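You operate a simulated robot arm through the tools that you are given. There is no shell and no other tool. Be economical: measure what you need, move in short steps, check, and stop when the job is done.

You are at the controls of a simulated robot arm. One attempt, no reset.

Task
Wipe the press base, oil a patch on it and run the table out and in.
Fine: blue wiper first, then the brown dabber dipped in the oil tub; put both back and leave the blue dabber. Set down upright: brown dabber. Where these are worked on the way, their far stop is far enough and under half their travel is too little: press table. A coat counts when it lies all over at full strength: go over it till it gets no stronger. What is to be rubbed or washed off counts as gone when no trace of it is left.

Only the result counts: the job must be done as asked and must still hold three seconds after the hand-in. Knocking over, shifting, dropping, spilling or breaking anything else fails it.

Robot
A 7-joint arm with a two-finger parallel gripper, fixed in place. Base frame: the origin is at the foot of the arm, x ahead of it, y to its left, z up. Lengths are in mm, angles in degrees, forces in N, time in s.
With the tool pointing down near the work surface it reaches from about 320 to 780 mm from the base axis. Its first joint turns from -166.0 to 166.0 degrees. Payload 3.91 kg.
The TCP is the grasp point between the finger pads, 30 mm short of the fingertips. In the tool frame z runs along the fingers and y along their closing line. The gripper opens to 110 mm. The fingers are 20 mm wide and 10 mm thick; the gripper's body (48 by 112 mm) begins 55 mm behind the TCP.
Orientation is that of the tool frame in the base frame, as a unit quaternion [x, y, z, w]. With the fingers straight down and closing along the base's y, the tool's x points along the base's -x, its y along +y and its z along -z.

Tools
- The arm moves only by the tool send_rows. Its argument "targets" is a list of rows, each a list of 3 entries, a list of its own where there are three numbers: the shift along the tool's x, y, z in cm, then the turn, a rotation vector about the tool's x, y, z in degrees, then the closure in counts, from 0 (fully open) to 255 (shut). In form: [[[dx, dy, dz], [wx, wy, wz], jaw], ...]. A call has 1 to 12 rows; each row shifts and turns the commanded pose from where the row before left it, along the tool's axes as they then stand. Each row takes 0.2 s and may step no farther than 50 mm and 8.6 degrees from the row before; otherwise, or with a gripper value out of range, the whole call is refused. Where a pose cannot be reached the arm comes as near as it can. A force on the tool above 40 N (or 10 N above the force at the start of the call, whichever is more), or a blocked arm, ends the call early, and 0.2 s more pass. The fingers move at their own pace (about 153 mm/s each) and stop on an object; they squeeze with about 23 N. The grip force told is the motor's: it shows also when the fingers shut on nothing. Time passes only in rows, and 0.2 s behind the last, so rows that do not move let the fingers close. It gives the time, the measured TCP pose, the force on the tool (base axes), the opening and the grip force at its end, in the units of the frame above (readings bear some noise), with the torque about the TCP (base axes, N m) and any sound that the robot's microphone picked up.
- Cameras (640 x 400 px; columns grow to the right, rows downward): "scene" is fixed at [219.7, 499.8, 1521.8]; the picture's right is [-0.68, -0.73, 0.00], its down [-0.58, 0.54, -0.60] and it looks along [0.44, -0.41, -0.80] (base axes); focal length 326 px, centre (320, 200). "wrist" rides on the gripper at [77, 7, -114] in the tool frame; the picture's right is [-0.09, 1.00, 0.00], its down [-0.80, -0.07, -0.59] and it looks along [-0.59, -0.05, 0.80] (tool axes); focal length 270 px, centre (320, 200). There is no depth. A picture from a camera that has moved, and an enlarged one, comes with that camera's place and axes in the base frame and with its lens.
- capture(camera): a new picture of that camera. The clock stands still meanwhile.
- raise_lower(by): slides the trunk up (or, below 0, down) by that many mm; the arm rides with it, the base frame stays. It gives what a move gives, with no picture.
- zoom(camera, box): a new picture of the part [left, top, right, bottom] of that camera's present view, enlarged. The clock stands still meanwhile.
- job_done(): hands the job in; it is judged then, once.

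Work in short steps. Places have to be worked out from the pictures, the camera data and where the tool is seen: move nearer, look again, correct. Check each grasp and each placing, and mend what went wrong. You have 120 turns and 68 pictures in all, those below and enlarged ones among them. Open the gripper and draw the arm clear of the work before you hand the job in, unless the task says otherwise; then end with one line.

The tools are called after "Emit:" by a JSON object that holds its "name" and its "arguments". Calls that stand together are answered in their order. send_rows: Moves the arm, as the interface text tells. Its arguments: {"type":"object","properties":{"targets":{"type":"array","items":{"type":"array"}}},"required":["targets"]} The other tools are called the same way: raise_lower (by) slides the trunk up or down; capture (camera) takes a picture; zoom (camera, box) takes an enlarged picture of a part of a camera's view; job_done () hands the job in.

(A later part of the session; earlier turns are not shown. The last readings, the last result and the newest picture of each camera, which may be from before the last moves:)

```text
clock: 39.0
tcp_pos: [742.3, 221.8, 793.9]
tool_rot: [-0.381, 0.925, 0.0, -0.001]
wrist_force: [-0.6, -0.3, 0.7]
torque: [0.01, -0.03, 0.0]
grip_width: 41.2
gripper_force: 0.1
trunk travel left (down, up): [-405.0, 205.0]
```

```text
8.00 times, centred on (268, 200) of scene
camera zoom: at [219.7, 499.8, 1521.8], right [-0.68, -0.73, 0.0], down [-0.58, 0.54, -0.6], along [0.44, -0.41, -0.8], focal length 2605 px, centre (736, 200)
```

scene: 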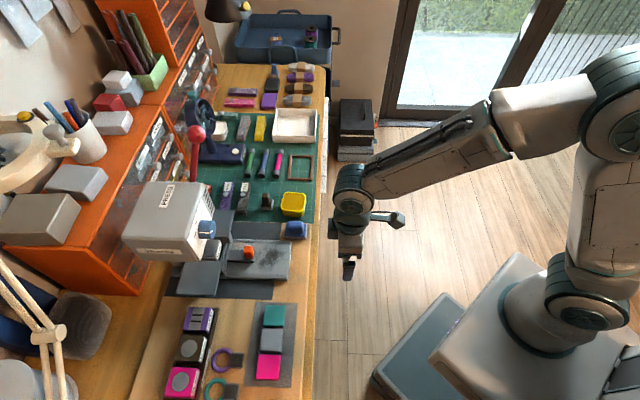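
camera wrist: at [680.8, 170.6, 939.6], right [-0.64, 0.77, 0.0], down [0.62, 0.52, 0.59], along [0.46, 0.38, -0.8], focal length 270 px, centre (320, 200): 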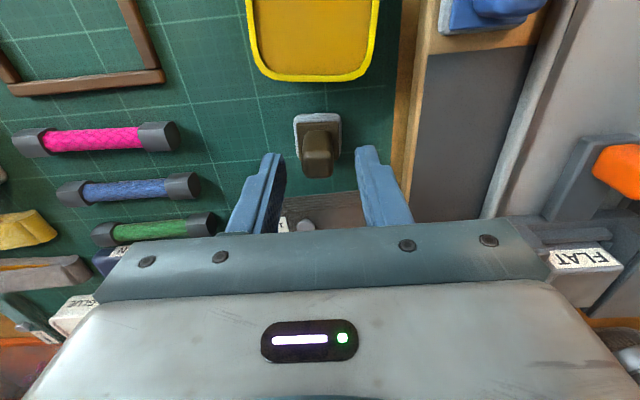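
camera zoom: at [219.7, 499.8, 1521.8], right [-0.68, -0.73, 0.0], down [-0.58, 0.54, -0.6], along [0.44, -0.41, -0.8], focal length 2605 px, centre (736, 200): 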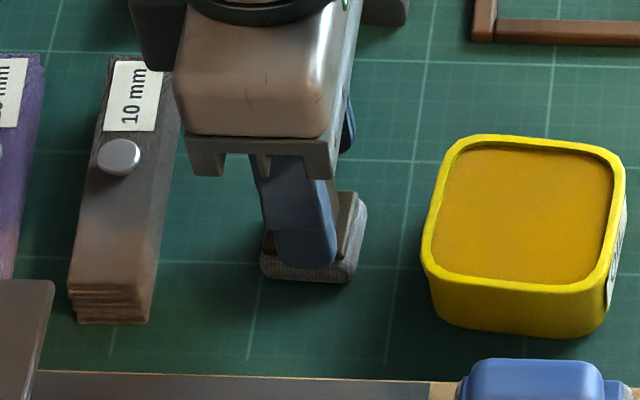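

Fingers straddle the handle just above the plate. Close and check.

Emit:
{"name": "send_rows", "arguments": {"targets": [[[0, 0, 0], [0, 0, 0], 255], [[0, 0, 0], [0, 0, 0], 255], [[0, 0, 0], [0, 0, 0], 255]]}}

```text
clock: 39.8
tcp_pos: [741.1, 221.1, 795.2]
tool_rot: [-0.382, 0.924, 0.0, -0.001]
wrist_force: [0.7, 0.0, 0.6]
torque: [0.01, 0.0, -0.04]
grip_width: 20.0
gripper_force: 22.7
trunk travel left (down, up): [-405.0, 205.0]
```

Gripped at 20 mm. Lift slowly and check.

Emit:
{"name": "send_rows", "arguments": {"targets": [[[0, 0, -0.3], [0, 0, 0], 255], [[0, 0, -0.7], [0, 0, 0], 255], [[0, 0, -1.5], [0, 0, 0], 255], [[0, 0, -2], [0, 0, 0], 255], [[0, 0, -1], [0, 0, 0], 255], [[0, 0, 0], [0, 0, 0], 255]]}}

Emit:
{"name": "zoom", "arguments": {"camera": "wrist", "box": [220, 40, 420, 240]}}

```text
clock: 41.2
tcp_pos: [743.5, 219.9, 849.9]
tool_rot: [-0.383, 0.924, 0.0, 0.001]
wrist_force: [-0.9, 0.6, -0.7]
torque: [-0.01, 0.02, -0.01]
grip_width: 19.9
gripper_force: 23.0
trunk travel left (down, up): [-405.0, 205.0]
```

```text
2.00 times, centred on (320, 140) of wrist
camera zoom: at [684.0, 170.1, 966.1], right [-0.64, 0.77, 0.0], down [0.62, 0.52, 0.59], along [0.46, 0.38, -0.8], focal length 541 px, centre (320, 320)
```

zoom: 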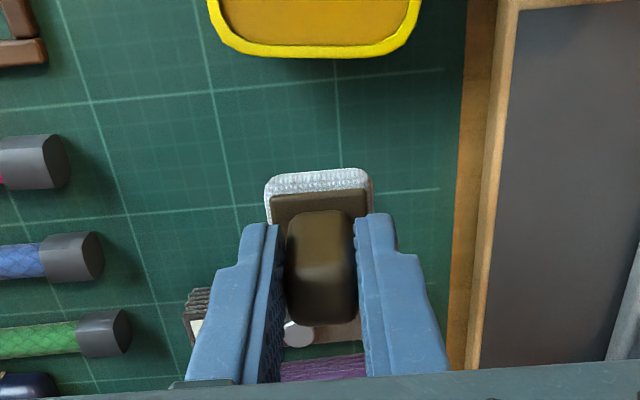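

Held well. I carry it over the oil tub centre (≈686, 168) and look.

Emit:
{"name": "send_rows", "arguments": {"targets": [[[2, 0.1, 0], [0, 0, 0], 255], [[2, 0.1, 0], [0, 0, 0], 255], [[2, 0.1, 0], [0, 0, 0], 255], [[2, 0.1, 0], [0, 0, 0], 255], [[0, 0, 1], [0, 0, 0], 255], [[0, 0, 0], [0, 0, 0], 255]]}}

Emit:
{"name": "capture", "arguments": {"camera": "wrist"}}

Emit:
{"name": "zoom", "arguments": {"camera": "scene", "box": [244, 175, 324, 225]}}

```text
clock: 42.6
tcp_pos: [682.4, 165.4, 839.4]
tool_rot: [-0.382, 0.924, 0.001, 0.0]
wrist_force: [0.3, 0.0, -0.8]
torque: [-0.01, 0.04, -0.04]
grip_width: 19.7
gripper_force: 23.1
trunk travel left (down, up): [-405.0, 205.0]
```

```text
27 pictures are left
camera wrist: at [624.8, 116.5, 954.9], right [-0.64, 0.77, 0.0], down [0.62, 0.52, 0.59], along [0.46, 0.38, -0.8], focal length 270 px, centre (320, 200)
```

wrist: 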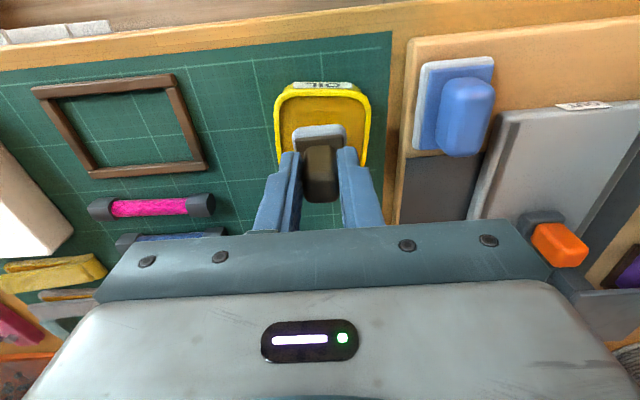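

```text
8.00 times, centred on (284, 200) of scene
camera zoom: at [219.7, 499.8, 1521.8], right [-0.68, -0.73, 0.0], down [-0.58, 0.54, -0.6], along [0.44, -0.41, -0.8], focal length 2605 px, centre (608, 200)
```

zoom: 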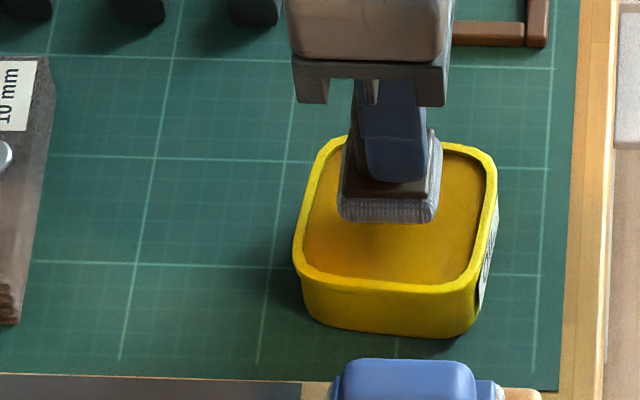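

By coordinates the dabber is within 2 mm of the tub centre. I lower to just above the oil and recheck.

Emit:
{"name": "send_rows", "arguments": {"targets": [[[0, 0.1, 1.0], [0, 0, 0], 255], [[0, 0, 0.8], [0, 0, 0], 255], [[0, 0, 0], [0, 0, 0], 255]]}}

Emit:
{"name": "zoom", "arguments": {"camera": "scene", "box": [268, 185, 316, 215]}}

Emit:
{"name": "zoom", "arguments": {"camera": "wrist", "box": [240, 60, 400, 160]}}

```text
clock: 43.4
tcp_pos: [681.6, 167.5, 823.6]
tool_rot: [-0.382, 0.924, 0.0, 0.002]
wrist_force: [-0.4, -0.5, 14.5]
torque: [-0.02, 0.05, 0.03]
grip_width: 20.1
gripper_force: 23.2
trunk travel left (down, up): [-405.0, 205.0]
```

```text
13.33 times, centred on (292, 200) of scene
camera zoom: at [219.7, 499.8, 1521.8], right [-0.68, -0.73, 0.0], down [-0.58, 0.54, -0.6], along [0.44, -0.41, -0.8], focal length 4342 px, centre (693, 200)
```

zoom: 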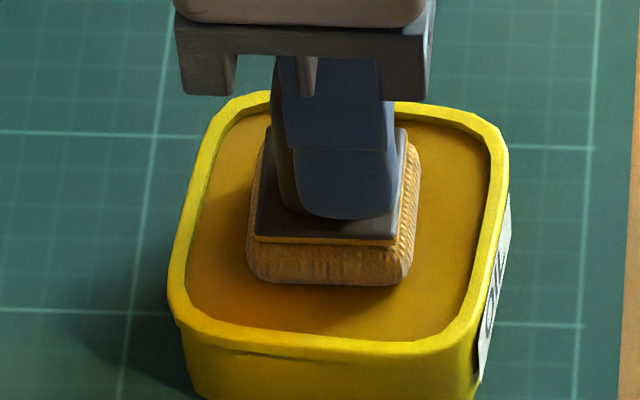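

```text
4.00 times, centred on (320, 110) of wrist
camera zoom: at [623.2, 117.3, 939.9], right [-0.64, 0.77, 0.0], down [0.61, 0.52, 0.6], along [0.46, 0.38, -0.8], focal length 1081 px, centre (320, 560)
```

zoom: 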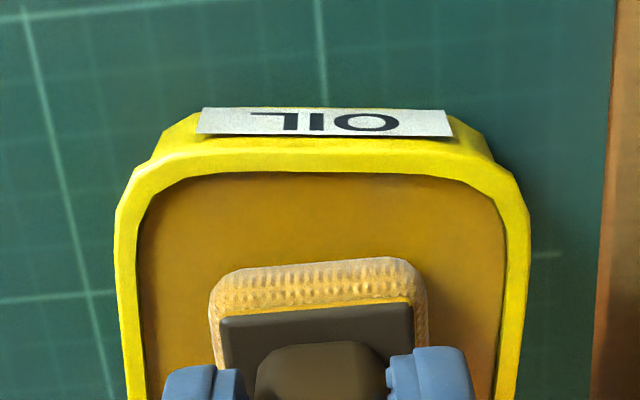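

The pad is soaked with oil (14 N contact). I lift out and carry it over the press base centre.

Emit:
{"name": "send_rows", "arguments": {"targets": [[[0, 0, 0], [0, 0, 0], 255], [[0, 0, -2], [0, 0, 0], 255], [[0, 0, -2.6], [0, 0, 0], 255], [[-0.92, 3.62, 0], [0, 0, 0], 255], [[-0.92, 3.62, 0], [0, 0, 0], 255], [[-0.92, 3.62, 0], [0, 0, 0], 255], [[-0.92, 3.62, 0], [0, 0, 0], 255], [[-0.92, 3.62, 0], [0, 0, 0], 255], [[0, 0, 2], [0, 0, 0], 255], [[0, 0, 1.5], [0, 0, 0], 255], [[0, 0, 0], [0, 0, 0], 255]]}}

Emit:
{"name": "zoom", "arguments": {"camera": "scene", "box": [216, 215, 312, 275]}}

```text
clock: 45.8
tcp_pos: [586.4, 327.3, 833.7]
tool_rot: [-0.383, 0.924, -0.001, -0.001]
wrist_force: [0.2, -0.7, -0.6]
torque: [0.0, 0.03, 0.0]
grip_width: 20.0
gripper_force: 22.9
trunk travel left (down, up): [-405.0, 205.0]
```

```text
6.67 times, centred on (264, 245) of scene
camera zoom: at [219.7, 499.8, 1521.8], right [-0.68, -0.73, 0.0], down [-0.58, 0.54, -0.6], along [0.44, -0.41, -0.8], focal length 2171 px, centre (693, -100)
```

zoom: 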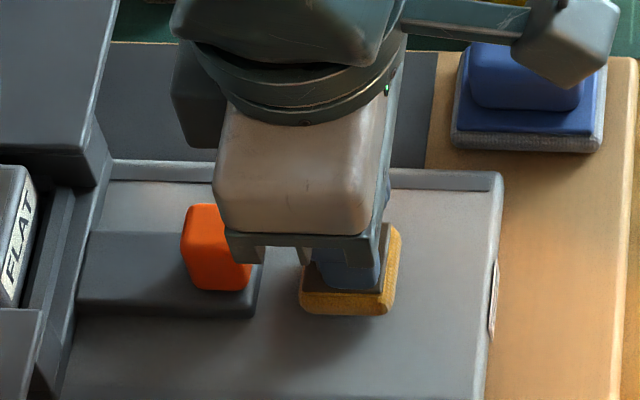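

Over the base centre at 833.7. I descend to contact.

Emit:
{"name": "send_rows", "arguments": {"targets": [[[0, 0, 1.0], [0, 0, 0], 255], [[0, 0, 0.4], [0, 0, 0], 255], [[0, 0, 0.2], [0, 0, 0], 255], [[0, 0, 0.2], [0, 0, 0], 255], [[0, 0, 0], [0, 0, 0], 255]]}}

```text
clock: 46.4
tcp_pos: [588.9, 329.6, 827.5]
tool_rot: [-0.382, 0.924, 0.0, 0.007]
wrist_force: [-0.6, -0.8, 17.0]
torque: [-0.18, 0.25, 0.03]
grip_width: 20.0
gripper_force: 22.7
trunk travel left (down, up): [-405.0, 205.0]
stopped in row 3: the force on the tool passed its limit at 43 N (the readings are from after the stop); the commanded pose is now the measured one
```

Contact came earlier than expected, on the robot side of the pad. I look before continuing.

Emit:
{"name": "zoom", "arguments": {"camera": "scene", "box": [240, 235, 288, 265]}}

Emit:
{"name": "zoom", "arguments": {"camera": "wrist", "box": [220, 40, 420, 240]}}

```text
13.33 times, centred on (264, 250) of scene
camera zoom: at [219.7, 499.8, 1521.8], right [-0.68, -0.73, 0.0], down [-0.58, 0.54, -0.6], along [0.44, -0.41, -0.8], focal length 4342 px, centre (1067, -467)
```

zoom: 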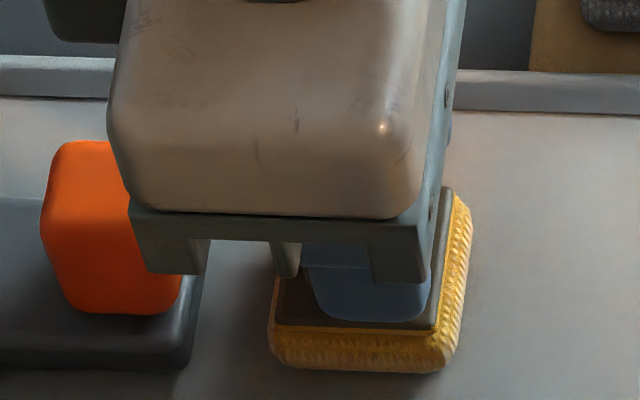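

```text
2.00 times, centred on (320, 140) of wrist
camera zoom: at [528.4, 278.4, 942.5], right [-0.64, 0.77, 0.0], down [0.61, 0.51, 0.61], along [0.47, 0.39, -0.8], focal length 541 px, centre (320, 320)
```

zoom: 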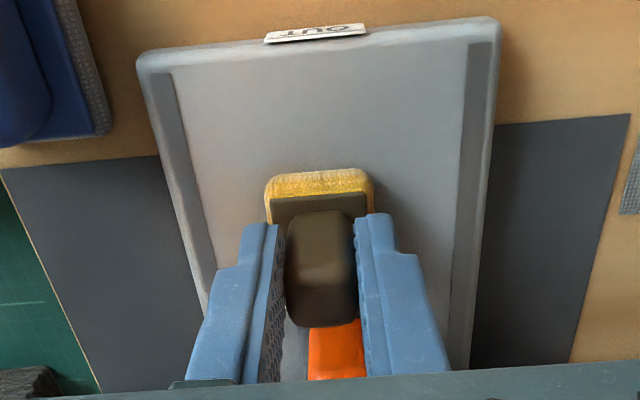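

It is just the base contact (dabber sits at TCP ≈827). I level the tool, then settle to light pressure.

Emit:
{"name": "send_rows", "arguments": {"targets": [[[0, 0, -0.4], [-0.3, 0.75, 0], 255], [[0, 0, 0.1], [0, 0, 0], 255], [[0, 0, 0.1], [0, 0, 0], 255], [[0, 0, 0], [0, 0, 0], 255]]}}

```text
clock: 47.4
tcp_pos: [588.7, 330.2, 828.4]
tool_rot: [-0.382, 0.924, 0.001, -0.002]
wrist_force: [3.9, 3.3, 17.1]
torque: [0.36, -0.51, 0.02]
grip_width: 19.9
gripper_force: 22.9
trunk travel left (down, up): [-405.0, 205.0]
```

Only residual pressure now. I ease 1 mm and make a first test stroke across, then look at the coat.

Emit:
{"name": "send_rows", "arguments": {"targets": [[[0, 0, -0.1], [0, 0, 0], 255], [[0, -0.8, 0], [0, 0, 0], 255], [[0, -0.8, 0], [0, 0, 0], 255], [[0, -0.8, 0], [0, 0, 0], 255], [[0, 0.8, 0], [0, 0, 0], 255], [[0, 0.8, 0], [0, 0, 0], 255], [[0, 0.8, 0], [0, 0, 0], 255], [[0, 0.8, 0], [0, 0, 0], 255], [[0, 0.8, 0], [0, 0, 0], 255], [[0, 0.8, 0], [0, 0, 0], 255], [[0, 0, 0], [0, 0, 0], 255]]}}

Emit:
{"name": "capture", "arguments": {"camera": "wrist"}}

```text
clock: 49.8
tcp_pos: [570.4, 346.5, 829.4]
tool_rot: [-0.383, 0.924, 0.001, -0.003]
wrist_force: [0.7, -2.0, 6.0]
torque: [-0.02, -0.13, -0.07]
grip_width: 20.1
gripper_force: 22.8
trunk travel left (down, up): [-405.0, 205.0]
```

```text
20 pictures are left
camera wrist: at [513.6, 296.3, 944.3], right [-0.64, 0.77, 0.0], down [0.62, 0.52, 0.59], along [0.45, 0.38, -0.81], focal length 270 px, centre (320, 200)
```

wrist: 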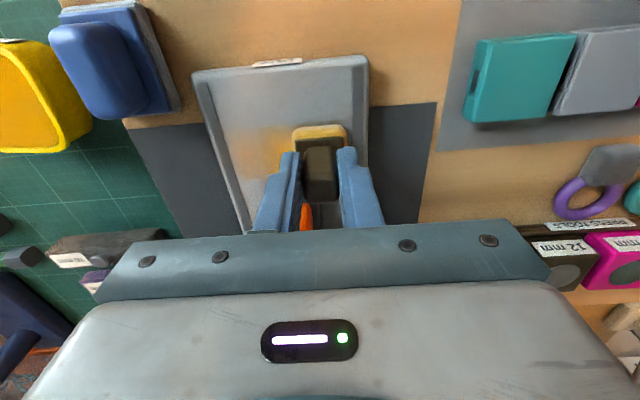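

Oil coat is showing. I now cover the whole wiped area in rows with the dabber.

Emit:
{"name": "send_rows", "arguments": {"targets": [[[-1.6, 0, 0], [0, 0, 0], 255], [[0, -1, 0], [0, 0, 0], 255], [[0, -1, 0], [0, 0, 0], 255], [[0, -1, 0], [0, 0, 0], 255], [[0, -1, 0], [0, 0, 0], 255], [[0, -1, 0], [0, 0, 0], 255], [[1.5, 0, 0], [0, 0, 0], 255], [[0, 1, 0], [0, 0, 0], 255], [[0, 1, 0], [0, 0, 0], 255], [[0, 1, 0], [0, 0, 0], 255], [[0, 1, 0], [0, 0, 0], 255], [[0, 1, 0], [0, 0, 0], 255]]}}

Emit:
{"name": "send_rows", "arguments": {"targets": [[[1.5, 0, 0], [0, 0, 0], 255], [[0, -1, 0], [0, 0, 0], 255], [[0, -1, 0], [0, 0, 0], 255], [[0, -1, 0], [0, 0, 0], 255], [[0, -1, 0], [0, 0, 0], 255], [[0, -1, 0], [0, 0, 0], 255], [[1.4, 0, 0], [0, 0, 0], 255], [[0, 1, 0], [0, 0, 0], 255], [[0, 1, 0], [0, 0, 0], 255], [[0, 1, 0], [0, 0, 0], 255], [[0, 1, 0], [0, 0, 0], 255], [[0, 1, 0], [0, 0, 0], 255]]}}

Emit:
{"name": "capture", "arguments": {"camera": "wrist"}}

```text
clock: 52.4
tcp_pos: [571.5, 346.3, 828.9]
tool_rot: [-0.382, 0.924, 0.001, -0.002]
wrist_force: [1.8, -2.0, 5.8]
torque: [0.03, -0.19, -0.04]
grip_width: 20.0
gripper_force: 23.1
trunk travel left (down, up): [-405.0, 205.0]
```

```text
clock: 55.0
tcp_pos: [550.9, 326.2, 828.5]
tool_rot: [-0.383, 0.924, 0.001, -0.002]
wrist_force: [3.3, -2.9, 15.9]
torque: [-0.09, -0.25, -0.08]
grip_width: 20.0
gripper_force: 22.5
trunk travel left (down, up): [-405.0, 205.0]
```

```text
19 pictures are left
camera wrist: at [493.6, 276.0, 944.0], right [-0.64, 0.77, 0.0], down [0.62, 0.52, 0.59], along [0.45, 0.38, -0.81], focal length 270 px, centre (320, 200)
```

wrist: 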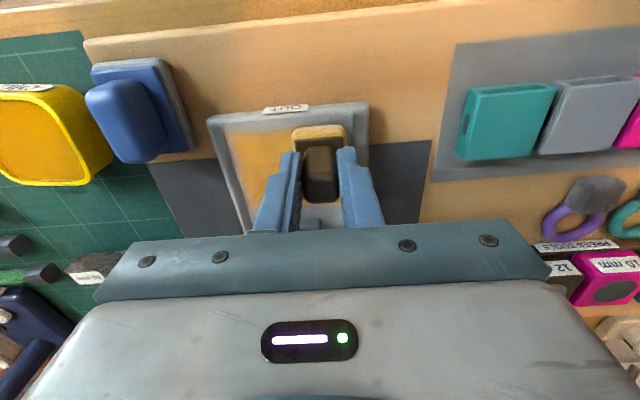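

Coat lies over much of it. I lift, go back over the tub, and inspect the coat from the scene camera.

Emit:
{"name": "send_rows", "arguments": {"targets": [[[0, 0, -2], [0, 0, 0], 255], [[0, 0, -2.4], [0, 0, 0], 255], [[0.32, -3.4, 0], [0, 0, 0], 255], [[0.32, -3.4, 0], [0, 0, 0], 255], [[0.32, -3.4, 0], [0, 0, 0], 255], [[0.32, -3.4, 0], [0, 0, 0], 255], [[0.32, -3.4, 0], [0, 0, 0], 255], [[0.32, -3.4, 0], [0, 0, 0], 255], [[0, 0, 0], [0, 0, 0], 255]]}}

Emit:
{"name": "zoom", "arguments": {"camera": "scene", "box": [222, 235, 302, 285]}}

```text
clock: 57.0
tcp_pos: [684.5, 168.4, 871.9]
tool_rot: [-0.382, 0.924, 0.0, -0.003]
wrist_force: [0.3, 0.3, 0.2]
torque: [-0.01, -0.01, -0.01]
grip_width: 19.9
gripper_force: 22.8
trunk travel left (down, up): [-405.0, 205.0]
```

```text
8.00 times, centred on (262, 260) of scene
camera zoom: at [219.7, 499.8, 1521.8], right [-0.68, -0.73, 0.0], down [-0.58, 0.54, -0.6], along [0.44, -0.41, -0.8], focal length 2605 px, centre (784, -280)
```

zoom: 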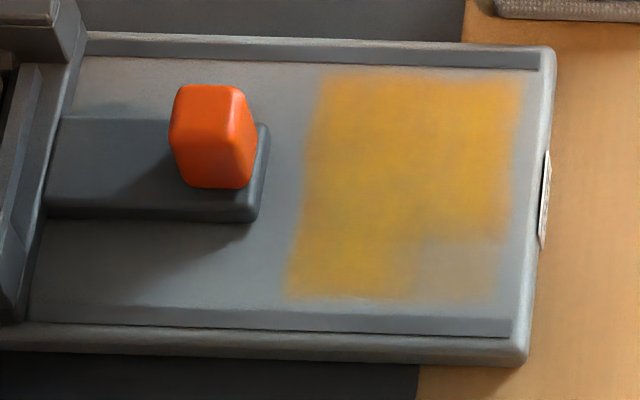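

Coat is strong except the front-left corner, where the oil ran thin. I dip again.

Emit:
{"name": "send_rows", "arguments": {"targets": [[[0.27, 0.15, 2], [0, 0, 0], 255], [[0, 0, 2], [0, 0, 0], 255], [[0, 0, 0.5], [0, 0, 0], 255], [[0, 0, 0.2], [0, 0, 0], 255], [[0, 0, 0.1], [0, 0, 0], 255], [[0, 0, 0], [0, 0, 0], 255], [[0, 0, 0], [0, 0, 0], 255]]}}

```text
clock: 58.6
tcp_pos: [679.8, 167.1, 824.9]
tool_rot: [-0.382, 0.924, 0.001, -0.001]
wrist_force: [1.8, 1.4, 12.2]
torque: [0.16, -0.22, -0.01]
grip_width: 19.9
gripper_force: 23.0
trunk travel left (down, up): [-405.0, 205.0]
```

Dipped. Back to the front-left corner first.

Emit:
{"name": "send_rows", "arguments": {"targets": [[[0, 0, -2], [0, 0, 0], 255], [[0, 0, -2.6], [0, 0, 0], 255], [[-0.33, 3.43, 0], [0, 0, 0], 255], [[-0.33, 3.43, 0], [0, 0, 0], 255], [[-0.33, 3.43, 0], [0, 0, 0], 255], [[-0.33, 3.43, 0], [0, 0, 0], 255], [[-0.33, 3.43, 0], [0, 0, 0], 255], [[-0.33, 3.43, 0], [0, 0, 0], 255], [[0, 0, 2], [0, 0, 0], 255], [[0, 0, 1.5], [0, 0, 0], 255], [[0, 0, 0.3], [0, 0, 0], 255], [[0, 0, 0], [0, 0, 0], 255]]}}

```text
clock: 61.2
tcp_pos: [547.0, 328.8, 831.7]
tool_rot: [-0.382, 0.924, 0.001, -0.003]
wrist_force: [0.6, -0.3, -1.0]
torque: [-0.01, 0.02, 0.05]
grip_width: 20.0
gripper_force: 23.4
trunk travel left (down, up): [-405.0, 205.0]
```

Emit:
{"name": "send_rows", "arguments": {"targets": [[[0, 0, 0.1], [0, 0, 0], 255], [[0, 0, 0.1], [0, 0, 0], 255], [[0, 0, 0.1], [0, 0, 0], 255], [[0, 0, 0.1], [0, 0, 0], 255], [[0, 0, 0], [0, 0, 0], 255]]}}

```text
clock: 62.4
tcp_pos: [547.6, 328.0, 828.7]
tool_rot: [-0.382, 0.924, 0.001, -0.002]
wrist_force: [1.6, 0.9, 5.9]
torque: [0.04, -0.18, -0.01]
grip_width: 19.8
gripper_force: 23.1
trunk travel left (down, up): [-405.0, 205.0]
```

Light contact. I sweep the whole area again from front to back.

Emit:
{"name": "send_rows", "arguments": {"targets": [[[0, -1.0, 0.07], [0, 0, 0], 255], [[0, 1.0, 0], [0, 0, 0], 255], [[0, -1, 0], [0, 0, 0], 255], [[0, -1, 0], [0, 0, 0], 255], [[0, -1, 0], [0, 0, 0], 255], [[0, -1, 0], [0, 0, 0], 255], [[0, -1.2, 0], [0, 0, 0], 255], [[-1.5, 0, 0], [0, 0, 0], 255], [[0, 1.3, 0], [0, 0, 0], 255], [[0, 1.3, 0], [0, 0, 0], 255], [[0, 1.3, 0], [0, 0, 0], 255], [[0, 1.3, 0], [0, 0, 0], 255]]}}

Emit:
{"name": "send_rows", "arguments": {"targets": [[[-1.5, 0, 0], [0, 0, 0], 255], [[0, -1.3, 0], [0, 0, 0], 255], [[0, -1.3, 0], [0, 0, 0], 255], [[0, -1.3, 0], [0, 0, 0], 255], [[0, -1.3, 0], [0, 0, 0], 255], [[-1.5, 0, 0], [0, 0, 0], 255], [[0, 1.3, 0], [0, 0, 0], 255], [[0, 1.3, 0], [0, 0, 0], 255], [[0, 1.3, 0], [0, 0, 0], 255], [[0, 1.3, 0], [0, 0, 0], 255], [[0, 0, 0], [0, 0, 0], 255]]}}

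```text
clock: 65.0
tcp_pos: [558.2, 337.8, 827.8]
tool_rot: [-0.382, 0.924, 0.002, -0.001]
wrist_force: [7.0, -5.8, 28.7]
torque: [-0.2, -0.44, -0.04]
grip_width: 19.9
gripper_force: 22.8
trunk travel left (down, up): [-405.0, 205.0]
```

```text
clock: 67.4
tcp_pos: [579.2, 358.4, 828.6]
tool_rot: [-0.382, 0.924, 0.001, -0.004]
wrist_force: [2.1, -2.5, 12.5]
torque: [-0.01, -0.27, -0.01]
grip_width: 19.7
gripper_force: 22.5
trunk travel left (down, up): [-405.0, 205.0]
```

Lift and inspect again from above the tub.

Emit:
{"name": "send_rows", "arguments": {"targets": [[[0, 0, -2], [0, 0, 0], 255], [[0, 0, -2.4], [0, 0, 0], 255], [[1.05, -3.45, 0], [0, 0, 0], 255], [[1.05, -3.45, 0], [0, 0, 0], 255], [[1.05, -3.45, 0], [0, 0, 0], 255], [[1.05, -3.45, 0], [0, 0, 0], 255], [[1.05, -3.45, 0], [0, 0, 0], 255], [[1.05, -3.45, 0], [0, 0, 0], 255], [[0, 0, 0], [0, 0, 0], 255]]}}

Emit:
{"name": "zoom", "arguments": {"camera": "scene", "box": [222, 235, 302, 285]}}

```text
clock: 69.4
tcp_pos: [679.9, 166.0, 870.0]
tool_rot: [-0.382, 0.924, 0.001, -0.003]
wrist_force: [-0.4, 0.3, -0.4]
torque: [-0.04, 0.0, -0.03]
grip_width: 20.1
gripper_force: 22.8
trunk travel left (down, up): [-405.0, 205.0]
```

```text
8.00 times, centred on (262, 260) of scene
camera zoom: at [219.7, 499.8, 1521.8], right [-0.68, -0.73, 0.0], down [-0.58, 0.54, -0.6], along [0.44, -0.41, -0.8], focal length 2605 px, centre (784, -280)
```

zoom: 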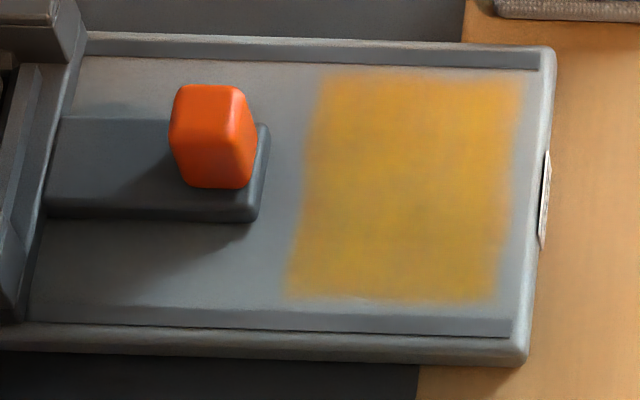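

The coat fills a fixed patch now. One more dip and pass to check it gets no stronger.

Emit:
{"name": "send_rows", "arguments": {"targets": [[[0, 0.1, 2], [0, 0, 0], 255], [[0, 0, 1.9], [0, 0, 0], 255], [[0, 0, 0.4], [0, 0, 0], 255], [[0, 0, 0.2], [0, 0, 0], 255], [[0, 0, 0.1], [0, 0, 0], 255], [[0, 0, 0], [0, 0, 0], 255], [[0, 0, 0], [0, 0, 0], 255]]}}

Emit:
{"name": "send_rows", "arguments": {"targets": [[[0, 0, -2], [0, 0, 0], 255], [[0, 0, -2.6], [0, 0, 0], 255], [[-0.33, 3.43, 0], [0, 0, 0], 255], [[-0.33, 3.43, 0], [0, 0, 0], 255], [[-0.33, 3.43, 0], [0, 0, 0], 255], [[-0.33, 3.43, 0], [0, 0, 0], 255], [[-0.33, 3.43, 0], [0, 0, 0], 255], [[-0.33, 3.43, 0], [0, 0, 0], 255], [[0, 0, 2], [0, 0, 0], 255], [[0, 0, 1.5], [0, 0, 0], 255], [[0, 0, 0.3], [0, 0, 0], 255], [[0, 0, 0], [0, 0, 0], 255]]}}

```text
clock: 71.0
tcp_pos: [679.5, 169.1, 824.2]
tool_rot: [-0.382, 0.924, 0.0, -0.002]
wrist_force: [0.1, -0.9, -1.4]
torque: [-0.03, -0.01, 0.01]
grip_width: 19.7
gripper_force: 22.9
trunk travel left (down, up): [-405.0, 205.0]
```

```text
clock: 73.6
tcp_pos: [549.5, 327.9, 832.5]
tool_rot: [-0.382, 0.924, 0.001, -0.003]
wrist_force: [0.1, -0.2, 0.2]
torque: [0.0, -0.04, 0.02]
grip_width: 19.7
gripper_force: 22.5
trunk travel left (down, up): [-405.0, 205.0]
```

The dip force was about zero, so it may not have loaded. I'll still do this pass with the remaining oil, then compare.

Emit:
{"name": "send_rows", "arguments": {"targets": [[[0, 0, 0.15], [0, 0, 0], 255], [[0, 0, 0.15], [0, 0, 0], 255], [[0, 0, 0.15], [0, 0, 0], 255], [[0, 0, 0], [0, 0, 0], 255], [[0, -1.3, 0], [0, 0, 0], 255], [[0, -1.3, 0], [0, 0, 0], 255], [[0, -1.3, 0], [0, 0, 0], 255], [[0, -1.3, 0], [0, 0, 0], 255], [[-0.8, 0, 0], [0, 0, 0], 255], [[0, 1.3, 0], [0, 0, 0], 255], [[0, 1.3, 0], [0, 0, 0], 255], [[0, 1.3, 0], [0, 0, 0], 255]]}}

Emit:
{"name": "send_rows", "arguments": {"targets": [[[0, 1.3, 0], [0, 0, 0], 255], [[-0.8, 0, 0], [0, 0, 0], 255], [[0, -1.3, 0], [0, 0, 0], 255], [[0, -1.3, 0], [0, 0, 0], 255], [[0, -1.3, 0], [0, 0, 0], 255], [[0, -1.3, 0], [0, 0, 0], 255], [[-1.1, 0, 0], [0, 0, 0], 255], [[0, 1.3, 0], [0, 0, 0], 255], [[0, 1.3, 0], [0, 0, 0], 255], [[0, 1.3, 0], [0, 0, 0], 255], [[0, 1.3, 0], [0, 0, 0], 255], [[-1.1, 0, 0], [0, 0, 0], 255]]}}

Emit:
{"name": "send_rows", "arguments": {"targets": [[[0, -1.3, 0], [0, 0, 0], 255], [[0, -1.3, 0], [0, 0, 0], 255], [[0, -1.3, 0], [0, 0, 0], 255], [[0, -1.3, 0], [0, 0, 0], 255], [[-0.6, 0, 0], [0, 0, 0], 255], [[0, 1.3, 0], [0, 0, 0], 255], [[0, 1.3, 0], [0, 0, 0], 255], [[0, 1.3, 0], [0, 0, 0], 255], [[0, 1.3, 0], [0, 0, 0], 255], [[0, 0, 0], [0, 0, 0], 255]]}}

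```text
clock: 76.2
tcp_pos: [565.3, 324.0, 829.7]
tool_rot: [-0.383, 0.924, 0.001, -0.004]
wrist_force: [0.0, 0.5, 0.8]
torque: [0.02, 0.0, -0.01]
grip_width: 19.9
gripper_force: 23.3
trunk travel left (down, up): [-405.0, 205.0]
```

```text
clock: 78.8
tcp_pos: [576.1, 356.8, 828.5]
tool_rot: [-0.381, 0.924, 0.0, -0.004]
wrist_force: [0.2, -0.3, -0.9]
torque: [0.0, 0.0, 0.01]
grip_width: 20.2
gripper_force: 23.2
trunk travel left (down, up): [-405.0, 205.0]
```

```text
clock: 81.0
tcp_pos: [580.1, 360.4, 829.5]
tool_rot: [-0.383, 0.924, 0.0, -0.003]
wrist_force: [-6.6, -9.5, -0.3]
torque: [-0.48, 0.37, -0.12]
grip_width: 19.7
gripper_force: 22.8
trunk travel left (down, up): [-405.0, 205.0]
```

That pass hovered without contact, and the dabber brushed the table end. I back off, lift, and redo the dip with proper contact.

Emit:
{"name": "send_rows", "arguments": {"targets": [[[0.8, 0, 0], [0, 0, 0], 255], [[0, 0, -2], [0, 0, 0], 255], [[0, 0, -2.4], [0, 0, 0], 255], [[0.93, -3.45, 0], [0, 0, 0], 255], [[0.93, -3.45, 0], [0, 0, 0], 255], [[0.93, -3.45, 0], [0, 0, 0], 255], [[0.93, -3.45, 0], [0, 0, 0], 255], [[0.93, -3.45, 0], [0, 0, 0], 255], [[0.93, -3.45, 0], [0, 0, 0], 255], [[0, 0, 0], [0, 0, 0], 255]]}}

Emit:
{"name": "zoom", "arguments": {"camera": "scene", "box": [222, 185, 318, 285]}}

```text
clock: 83.2
tcp_pos: [682.0, 165.6, 871.9]
tool_rot: [-0.382, 0.924, 0.0, -0.003]
wrist_force: [-0.1, 0.6, -0.5]
torque: [0.02, -0.01, 0.0]
grip_width: 19.9
gripper_force: 22.8
trunk travel left (down, up): [-405.0, 205.0]
```

```text
4.00 times, centred on (270, 235) of scene
camera zoom: at [219.7, 499.8, 1521.8], right [-0.68, -0.73, 0.0], down [-0.58, 0.54, -0.6], along [0.44, -0.41, -0.8], focal length 1302 px, centre (520, 60)
```

zoom: 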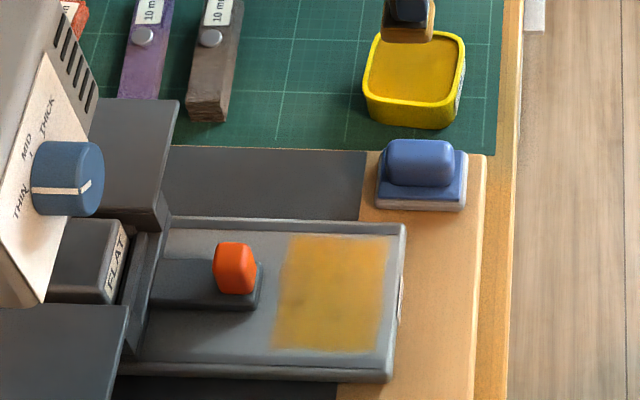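

Table is unmoved. I dip again, watching the force.

Emit:
{"name": "send_rows", "arguments": {"targets": [[[0, 0, 2.2], [0, 0, 0], 255], [[0, 0, 2.2], [0, 0, 0], 255], [[0, 0, 0.3], [0, 0, 0], 255], [[0, 0, 0.15], [0, 0, 0], 255], [[0, 0, 0.15], [0, 0, 0], 255], [[0, 0, 0], [0, 0, 0], 255]]}}

```text
clock: 84.6
tcp_pos: [680.8, 167.5, 825.3]
tool_rot: [-0.382, 0.924, 0.001, -0.001]
wrist_force: [1.9, -0.4, 17.6]
torque: [0.08, -0.17, -0.03]
grip_width: 19.9
gripper_force: 23.1
trunk travel left (down, up): [-405.0, 205.0]
```

Solid dip (17 N). Back to the front corner, ending just in contact.

Emit:
{"name": "send_rows", "arguments": {"targets": [[[0, 0, -2], [0, 0, 0], 255], [[0, 0, -2.6], [0, 0, 0], 255], [[-0.33, 3.43, 0], [0, 0, 0], 255], [[-0.33, 3.43, 0], [0, 0, 0], 255], [[-0.33, 3.43, 0], [0, 0, 0], 255], [[-0.33, 3.43, 0], [0, 0, 0], 255], [[-0.33, 3.43, 0], [0, 0, 0], 255], [[-0.33, 3.43, 0], [0, 0, 0], 255], [[0, 0, 2], [0, 0, 0], 255], [[0, 0, 1.7], [0, 0, 0], 255], [[0, 0, 0.3], [0, 0, 0], 255], [[0, 0, 0.15], [0, 0, 0], 255]]}}

Emit:
{"name": "send_rows", "arguments": {"targets": [[[0, 0, 0.1], [0, 0, 0], 255], [[0, 0, 0.1], [0, 0, 0], 255], [[0, 0, 0], [0, 0, 0], 255]]}}

```text
clock: 87.2
tcp_pos: [549.6, 328.2, 828.4]
tool_rot: [-0.381, 0.924, 0.001, -0.002]
wrist_force: [-0.3, 1.2, 5.2]
torque: [0.07, -0.11, -0.02]
grip_width: 20.1
gripper_force: 22.9
trunk travel left (down, up): [-405.0, 205.0]
```

```text
clock: 88.0
tcp_pos: [550.4, 329.0, 829.0]
tool_rot: [-0.382, 0.924, 0.001, 0.0]
wrist_force: [1.3, 0.2, 22.6]
torque: [0.1, -0.19, -0.02]
grip_width: 19.9
gripper_force: 23.1
trunk travel left (down, up): [-405.0, 205.0]
```

Firm contact. I sweep rows at 10–13 mm spacing from front to back.

Emit:
{"name": "send_rows", "arguments": {"targets": [[[0.5, 0, -0.08], [0, 0, 0], 255], [[0, -1.3, 0], [0, 0, 0], 255], [[0, -1.3, 0], [0, 0, 0], 255], [[0, -1.3, 0], [0, 0, 0], 255], [[0, -1.4, 0], [0, 0, 0], 255], [[-1.1, 0, 0], [0, 0, 0], 255], [[0, 1.3, 0], [0, 0, 0], 255], [[0, 1.3, 0], [0, 0, 0], 255], [[0, 1.3, 0], [0, 0, 0], 255], [[0, 1.4, 0], [0, 0, 0], 255], [[-1.1, 0, 0], [0, 0, 0], 255], [[0, -1.3, 0], [0, 0, 0], 255]]}}

Emit:
{"name": "send_rows", "arguments": {"targets": [[[0, -1.3, 0], [0, 0, 0], 255], [[0, -1.3, 0], [0, 0, 0], 255], [[0, -1.4, 0], [0, 0, 0], 255], [[-1.1, 0, 0], [0, 0, 0], 255], [[0, 1.3, 0], [0, 0, 0], 255], [[0, 1.3, 0], [0, 0, 0], 255], [[0, 1.3, 0], [0, 0, 0], 255], [[0, 1.4, 0], [0, 0, 0], 255], [[-0.9, 0, 0], [0, 0, 0], 255], [[0, -1.3, 0], [0, 0, 0], 255], [[0, -1.3, 0], [0, 0, 0], 255], [[0, -1.3, 0], [0, 0, 0], 255]]}}

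```text
clock: 90.6
tcp_pos: [568.3, 333.9, 828.3]
tool_rot: [-0.384, 0.923, 0.002, 0.0]
wrist_force: [-6.6, 9.0, 31.1]
torque: [0.39, 0.15, 0.06]
grip_width: 19.8
gripper_force: 23.1
trunk travel left (down, up): [-405.0, 205.0]
```

```text
clock: 93.2
tcp_pos: [603.1, 327.2, 828.9]
tool_rot: [-0.382, 0.924, 0.001, -0.001]
wrist_force: [-6.0, 7.2, 26.8]
torque: [0.4, 0.06, 0.01]
grip_width: 19.8
gripper_force: 22.9
trunk travel left (down, up): [-405.0, 205.0]
```

Finish the last stroke, lift, and inspect.

Emit:
{"name": "send_rows", "arguments": {"targets": [[[0, -1.3, 0], [0, 0, 0], 255], [[-0.3, 0, 0], [0, 0, 0], 255], [[0, 1.3, 0], [0, 0, 0], 255], [[0, 0, -2], [0, 0, 0], 255], [[0, 0, -2.4], [0, 0, 0], 255], [[1.2, -3.4, 0], [0, 0, 0], 255], [[1.2, -3.4, 0], [0, 0, 0], 255], [[1.2, -3.4, 0], [0, 0, 0], 255], [[1.2, -3.4, 0], [0, 0, 0], 255], [[1.2, -3.2, 0], [0, 0, 0], 255], [[0, 0, 0], [0, 0, 0], 255]]}}

Emit:
{"name": "zoom", "arguments": {"camera": "scene", "box": [222, 235, 302, 285]}}

```text
clock: 95.6
tcp_pos: [682.3, 167.9, 869.6]
tool_rot: [-0.383, 0.924, 0.001, -0.003]
wrist_force: [0.1, 0.3, -1.4]
torque: [0.01, -0.01, -0.02]
grip_width: 19.9
gripper_force: 22.5
trunk travel left (down, up): [-405.0, 205.0]
```

```text
8.00 times, centred on (262, 260) of scene
camera zoom: at [219.7, 499.8, 1521.8], right [-0.68, -0.73, 0.0], down [-0.58, 0.54, -0.6], along [0.44, -0.41, -0.8], focal length 2605 px, centre (784, -280)
```

zoom: 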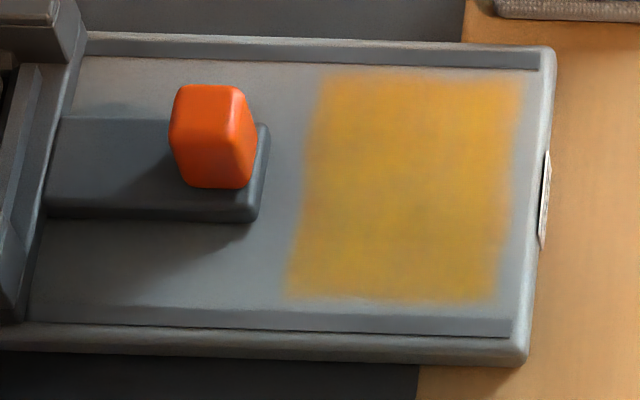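

No change from before: the coat is full and even. I return the dabber to its place at (741.5, 221.5).

Emit:
{"name": "send_rows", "arguments": {"targets": [[[-2, -0.1, 0], [0.1, -0.3, 0], 255], [[-2, -0.1, 0], [0, 0, 0], 255], [[-2, -0.1, 0], [0, 0, 0], 255], [[-2, -0.13, 0], [0, 0, 0], 255], [[0, 0, 2.5], [0, 0, 0], 255], [[0, 0, 2.5], [0, 0, 0], 255], [[0, 0, 1.5], [0, 0, 0], 255], [[0, 0, 0.5], [0, 0, 0], 255], [[0, 0, 0], [0, 0, 0], 255]]}}

```text
clock: 97.6
tcp_pos: [743.3, 221.9, 799.6]
tool_rot: [-0.382, 0.924, 0.001, 0.0]
wrist_force: [-0.3, -0.2, 0.1]
torque: [0.02, 0.01, 0.03]
grip_width: 19.9
gripper_force: 23.1
trunk travel left (down, up): [-405.0, 205.0]
```

Emit:
{"name": "send_rows", "arguments": {"targets": [[[0.1, 0, 0.2], [0, 0, 0], 255], [[0, 0, 0.1], [0, 0, 0], 255], [[0, 0, 0.1], [0, 0, 0], 255], [[0, 0, 0.1], [0, 0, 0], 255], [[0, 0, 0], [0, 0, 0], 255]]}}

```text
clock: 98.8
tcp_pos: [742.0, 219.5, 795.1]
tool_rot: [-0.383, 0.924, 0.0, 0.0]
wrist_force: [-1.0, -0.6, 3.5]
torque: [-0.02, 0.01, 0.02]
grip_width: 19.7
gripper_force: 23.1
trunk travel left (down, up): [-405.0, 205.0]
```

Touching down at 795 (3.5 N). I press half a millimetre, release, and rise.

Emit:
{"name": "send_rows", "arguments": {"targets": [[[0, 0, 0.05], [0, 0, 0], 255], [[0, 0, 0], [0, 0, 0], 200], [[0, 0, 0], [0, 0, 0], 160], [[0, 0, 0], [0, 0, 0], 160], [[0, 0, -1], [0, 0, 0], 160], [[0, 0, -2], [0, 0, 0], 160], [[0, 0, -3], [0, 0, 0], 160], [[0, 0, -2], [0, 0, 0], 160], [[0, 0, 0], [0, 0, 0], 160]]}}

Emit:
{"name": "capture", "arguments": {"camera": "wrist"}}

```text
clock: 100.8
tcp_pos: [741.0, 220.1, 874.8]
tool_rot: [-0.383, 0.924, 0.001, -0.001]
wrist_force: [0.3, 0.7, -0.2]
torque: [-0.01, -0.01, 0.01]
grip_width: 41.4
gripper_force: 0.1
trunk travel left (down, up): [-405.0, 205.0]
```

```text
14 pictures are left
camera wrist: at [682.5, 168.5, 989.7], right [-0.64, 0.77, 0.0], down [0.62, 0.51, 0.59], along [0.46, 0.38, -0.8], focal length 270 px, centre (320, 200)
```

wrist: 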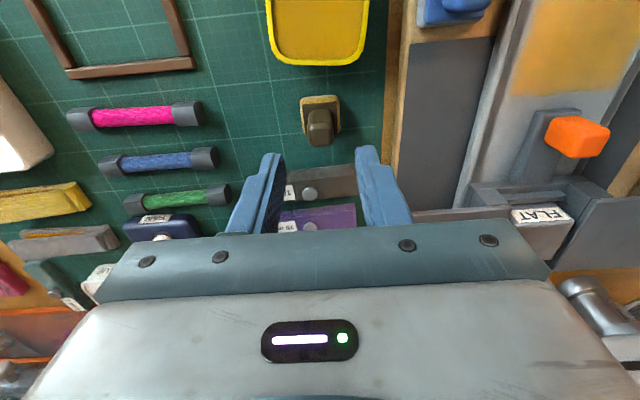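

The dabber stands upright in its place. Next, the table: I move in front of the orange knob and tilt the hand back 24° so its body stays clear of the press head.

Emit:
{"name": "send_rows", "arguments": {"targets": [[[1.2, 3.74, 0], [0, 0, 0], 140], [[1.2, 3.74, 0], [0, 0, 0], 140], [[1.2, 3.74, 0], [0, 0, 0], 140], [[1.2, 3.74, 0], [0, 0, 0], 140], [[1.2, 3.74, 0], [0, 0, 0], 140], [[0, 0, 0], [0, -8, 0], 140], [[0, 0, 0], [0, -8, 0], 140], [[0, 0, 0], [0, -8, 0], 140], [[0, 0, 0], [0, 0, 0], 140]]}}

Emit:
{"name": "capture", "arguments": {"camera": "wrist"}}

Emit:
{"name": "zoom", "arguments": {"camera": "scene", "box": [150, 170, 310, 270]}}

```text
clock: 102.8
tcp_pos: [566.7, 310.1, 875.5]
tool_rot: [-0.374, 0.904, 0.081, 0.193]
wrist_force: [-0.8, -0.3, 1.0]
torque: [0.01, -0.02, 0.0]
grip_width: 49.5
gripper_force: 0.1
trunk travel left (down, up): [-405.0, 205.0]
```

```text
13 pictures are left
camera wrist: at [480.1, 231.6, 948.6], right [-0.65, 0.76, 0.04], down [0.4, 0.29, 0.87], along [0.65, 0.58, -0.49], focal length 270 px, centre (320, 200)
```

wrist: 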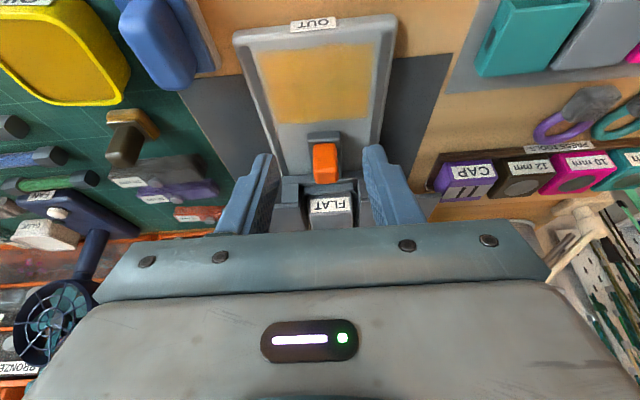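

```text
4.00 times, centred on (230, 220) of scene
camera zoom: at [219.7, 499.8, 1521.8], right [-0.68, -0.73, 0.0], down [-0.58, 0.54, -0.6], along [0.44, -0.41, -0.8], focal length 1302 px, centre (680, 120)
```

zoom: 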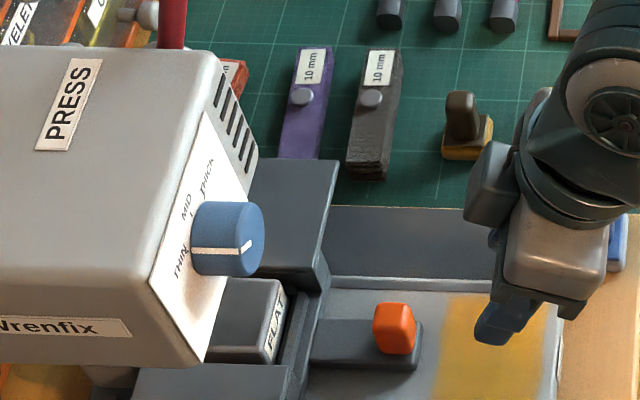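

Hand leans back well clear of the head. Knob centre triangulates to (622, 368, 797). I approach above it.

Emit:
{"name": "send_rows", "arguments": {"targets": [[[-1.69, 0.05, 2.03], [0, 0, 0], 140], [[-1.69, 0.05, 2.03], [0, 0, 0], 140], [[-1.69, 0.05, 2.03], [0, 0, 0], 140], [[0, 0, 0], [0, 0, 0], 140]]}}

Emit:
{"name": "capture", "arguments": {"camera": "wrist"}}

Emit:
{"name": "zoom", "arguments": {"camera": "scene", "box": [180, 200, 292, 270]}}

```text
clock: 103.8
tcp_pos: [617.4, 362.7, 838.1]
tool_rot: [-0.373, 0.904, 0.081, 0.192]
wrist_force: [0.7, 0.6, -0.7]
torque: [0.02, -0.02, 0.03]
grip_width: 49.5
gripper_force: 0.0
trunk travel left (down, up): [-405.0, 205.0]
```

```text
11 pictures are left
camera wrist: at [529.8, 283.2, 912.5], right [-0.65, 0.76, 0.04], down [0.4, 0.29, 0.87], along [0.65, 0.58, -0.49], focal length 270 px, centre (320, 200)
```

wrist: 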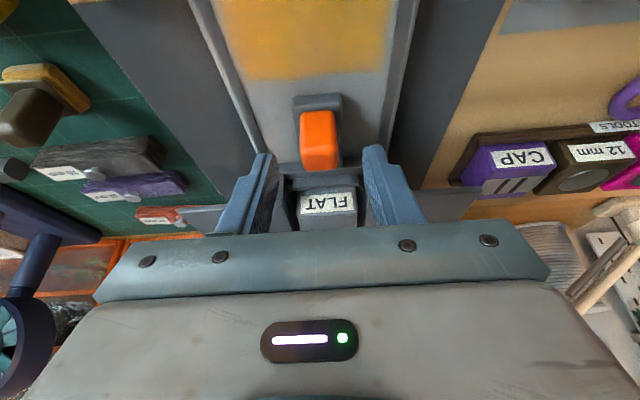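

```text
5.71 times, centred on (236, 235) of scene
camera zoom: at [219.7, 499.8, 1521.8], right [-0.68, -0.73, 0.0], down [-0.58, 0.54, -0.6], along [0.44, -0.41, -0.8], focal length 1861 px, centre (800, 0)
```

zoom: 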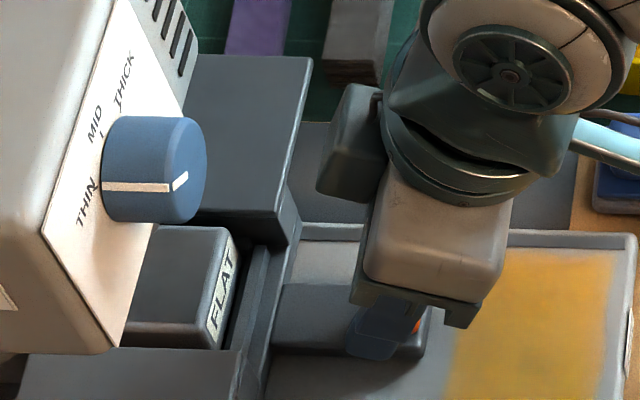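

Clear of the head and aligned on the knob. I descend 22 mm around it and close.

Emit:
{"name": "send_rows", "arguments": {"targets": [[[0.58, 0, 0.95], [0, 0, 0], 140], [[0.4, 0, 0.65], [0, 0, 0], 140], [[0.19, 0, 0.29], [0, 0, 0], 140], [[0, 0, 0], [0, 0, 0], 140], [[0, 0, 0], [0, 0, 0], 255], [[0, 0, 0], [0, 0, 0], 255], [[0, 0, 0], [0, 0, 0], 255]]}}

```text
clock: 105.4
tcp_pos: [614.6, 359.8, 817.0]
tool_rot: [-0.373, 0.904, 0.08, 0.192]
wrist_force: [-3.1, 0.6, -2.1]
torque: [0.04, -0.56, 0.02]
grip_width: 22.0
gripper_force: 44.6
trunk travel left (down, up): [-405.0, 205.0]
```

Knob gripped (22 mm). I pull the table outward (−u) in small steps.

Emit:
{"name": "send_rows", "arguments": {"targets": [[[0.548, 0, -0.244], [0, 0, 0], 255], [[0.548, 0, -0.244], [0, 0, 0], 255], [[0.548, 0, -0.244], [0, 0, 0], 255], [[0.548, 0, -0.244], [0, 0, 0], 255], [[0.548, 0, -0.244], [0, 0, 0], 255], [[0, 0, 0], [0, 0, 0], 255]]}}

Emit:
{"name": "zoom", "arguments": {"camera": "scene", "box": [180, 205, 308, 285]}}

```text
clock: 106.8
tcp_pos: [592.6, 338.3, 816.8]
tool_rot: [-0.374, 0.904, 0.081, 0.192]
wrist_force: [-1.6, 3.3, -6.1]
torque: [0.7, -1.11, 0.15]
grip_width: 22.0
gripper_force: 45.0
trunk travel left (down, up): [-405.0, 205.0]
```

```text
5.00 times, centred on (244, 245) of scene
camera zoom: at [219.7, 499.8, 1521.8], right [-0.68, -0.73, 0.0], down [-0.58, 0.54, -0.6], along [0.44, -0.41, -0.8], focal length 1628 px, centre (700, -25)
```

zoom: 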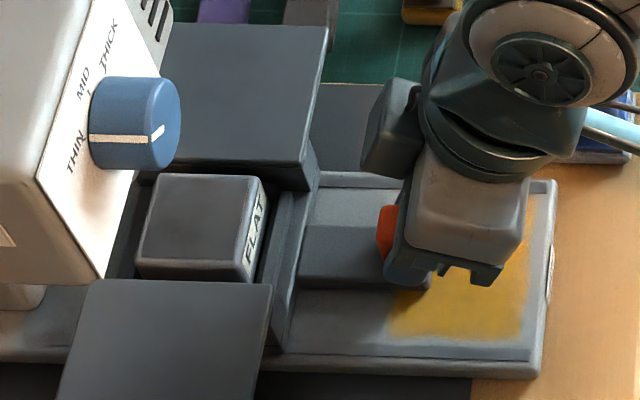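

The table moves with the pull. I continue toward its outer stop.

Emit:
{"name": "send_rows", "arguments": {"targets": [[[0.548, 0, -0.244], [0, 0, 0], 255], [[0.548, 0, -0.244], [0, 0, 0], 255], [[0.548, 0, -0.244], [0, 0, 0], 255], [[0.548, 0, -0.244], [0, 0, 0], 255], [[0.548, 0, -0.244], [0, 0, 0], 255], [[0, 0, 0], [0, 0, 0], 255]]}}

```text
clock: 108.2
tcp_pos: [572.0, 317.0, 817.1]
tool_rot: [-0.373, 0.904, 0.08, 0.194]
wrist_force: [1.4, 1.2, 13.7]
torque: [-0.92, 0.67, 0.22]
grip_width: 21.7
gripper_force: 45.0
trunk travel left (down, up): [-405.0, 205.0]
```

Emit:
{"name": "send_rows", "arguments": {"targets": [[[0.52, 0, -0.28], [0, 0, 0], 255], [[0.548, 0, -0.244], [0, 0, 0], 255], [[0.548, 0, -0.244], [0, 0, 0], 255], [[0.548, 0, -0.244], [0, 0, 0], 255], [[0, 0, 0], [0, 0, 0], 255]]}}

Emit:
{"name": "zoom", "arguments": {"camera": "scene", "box": [180, 205, 308, 285]}}

```text
clock: 109.4
tcp_pos: [553.9, 299.6, 817.3]
tool_rot: [-0.373, 0.904, 0.081, 0.193]
wrist_force: [1.9, 0.0, 10.5]
torque: [0.53, -1.02, 0.16]
grip_width: 22.0
gripper_force: 44.6
trunk travel left (down, up): [-405.0, 205.0]
```

```text
5.00 times, centred on (244, 245) of scene
camera zoom: at [219.7, 499.8, 1521.8], right [-0.68, -0.73, 0.0], down [-0.58, 0.54, -0.6], along [0.44, -0.41, -0.8], focal length 1628 px, centre (700, -25)
```

zoom: 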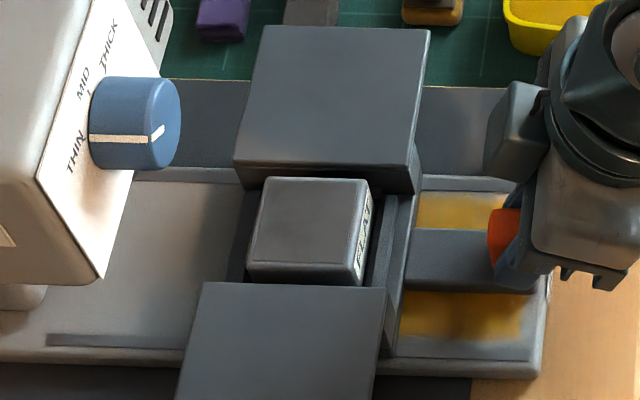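

The whole table with its wings slides out (85 mm so far). I check with the wrist camera whether the wing clears the wiper and dabber.

Emit:
{"name": "capture", "arguments": {"camera": "wrist"}}

Emit:
{"name": "zoom", "arguments": {"camera": "scene", "box": [210, 180, 322, 250]}}

```text
7 pictures are left
camera wrist: at [467.5, 221.2, 891.3], right [-0.65, 0.76, 0.04], down [0.4, 0.29, 0.87], along [0.65, 0.58, -0.49], focal length 270 px, centre (320, 200)
```

wrist: 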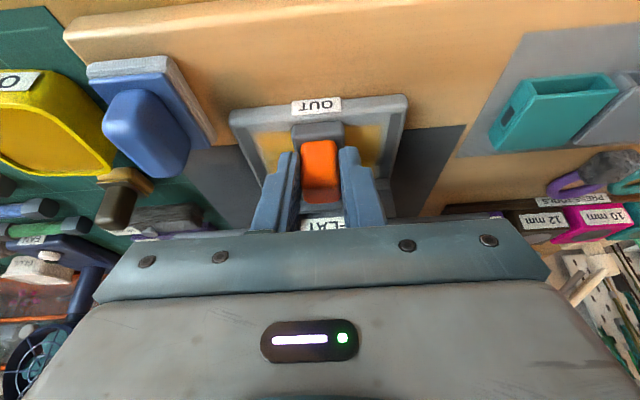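

```text
5.71 times, centred on (266, 215) of scene
camera zoom: at [219.7, 499.8, 1521.8], right [-0.68, -0.73, 0.0], down [-0.58, 0.54, -0.6], along [0.44, -0.41, -0.8], focal length 1861 px, centre (629, 114)
```

zoom: 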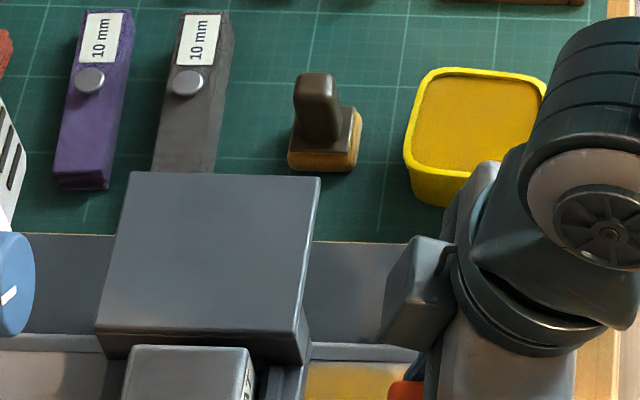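

The dark runway on the board ends just short of the wiper, so about 35 mm more is safe. I pull on, watching for the stop.

Emit:
{"name": "send_rows", "arguments": {"targets": [[[0.548, 0, -0.244], [0, 0, 0], 255], [[0.548, 0, -0.244], [0, 0, 0], 255], [[0, 0, 0], [0, 0, 0], 255]]}}

```text
clock: 110.2
tcp_pos: [545.6, 291.3, 817.0]
tool_rot: [-0.374, 0.904, 0.081, 0.193]
wrist_force: [0.3, 0.6, 9.9]
torque: [0.76, -1.16, 0.13]
grip_width: 21.8
gripper_force: 44.8
trunk travel left (down, up): [-405.0, 205.0]
```

Emit:
{"name": "send_rows", "arguments": {"targets": [[[0.548, 0, -0.244], [0, 0, 0], 255], [[0.548, 0, -0.244], [0, 0, 0], 255], [[0, 0, 0], [0, 0, 0], 255]]}}

```text
clock: 111.0
tcp_pos: [536.8, 282.1, 817.1]
tool_rot: [-0.374, 0.904, 0.08, 0.193]
wrist_force: [-1.0, 0.5, 9.6]
torque: [0.51, -0.95, 0.11]
grip_width: 22.0
gripper_force: 44.5
trunk travel left (down, up): [-405.0, 205.0]
```

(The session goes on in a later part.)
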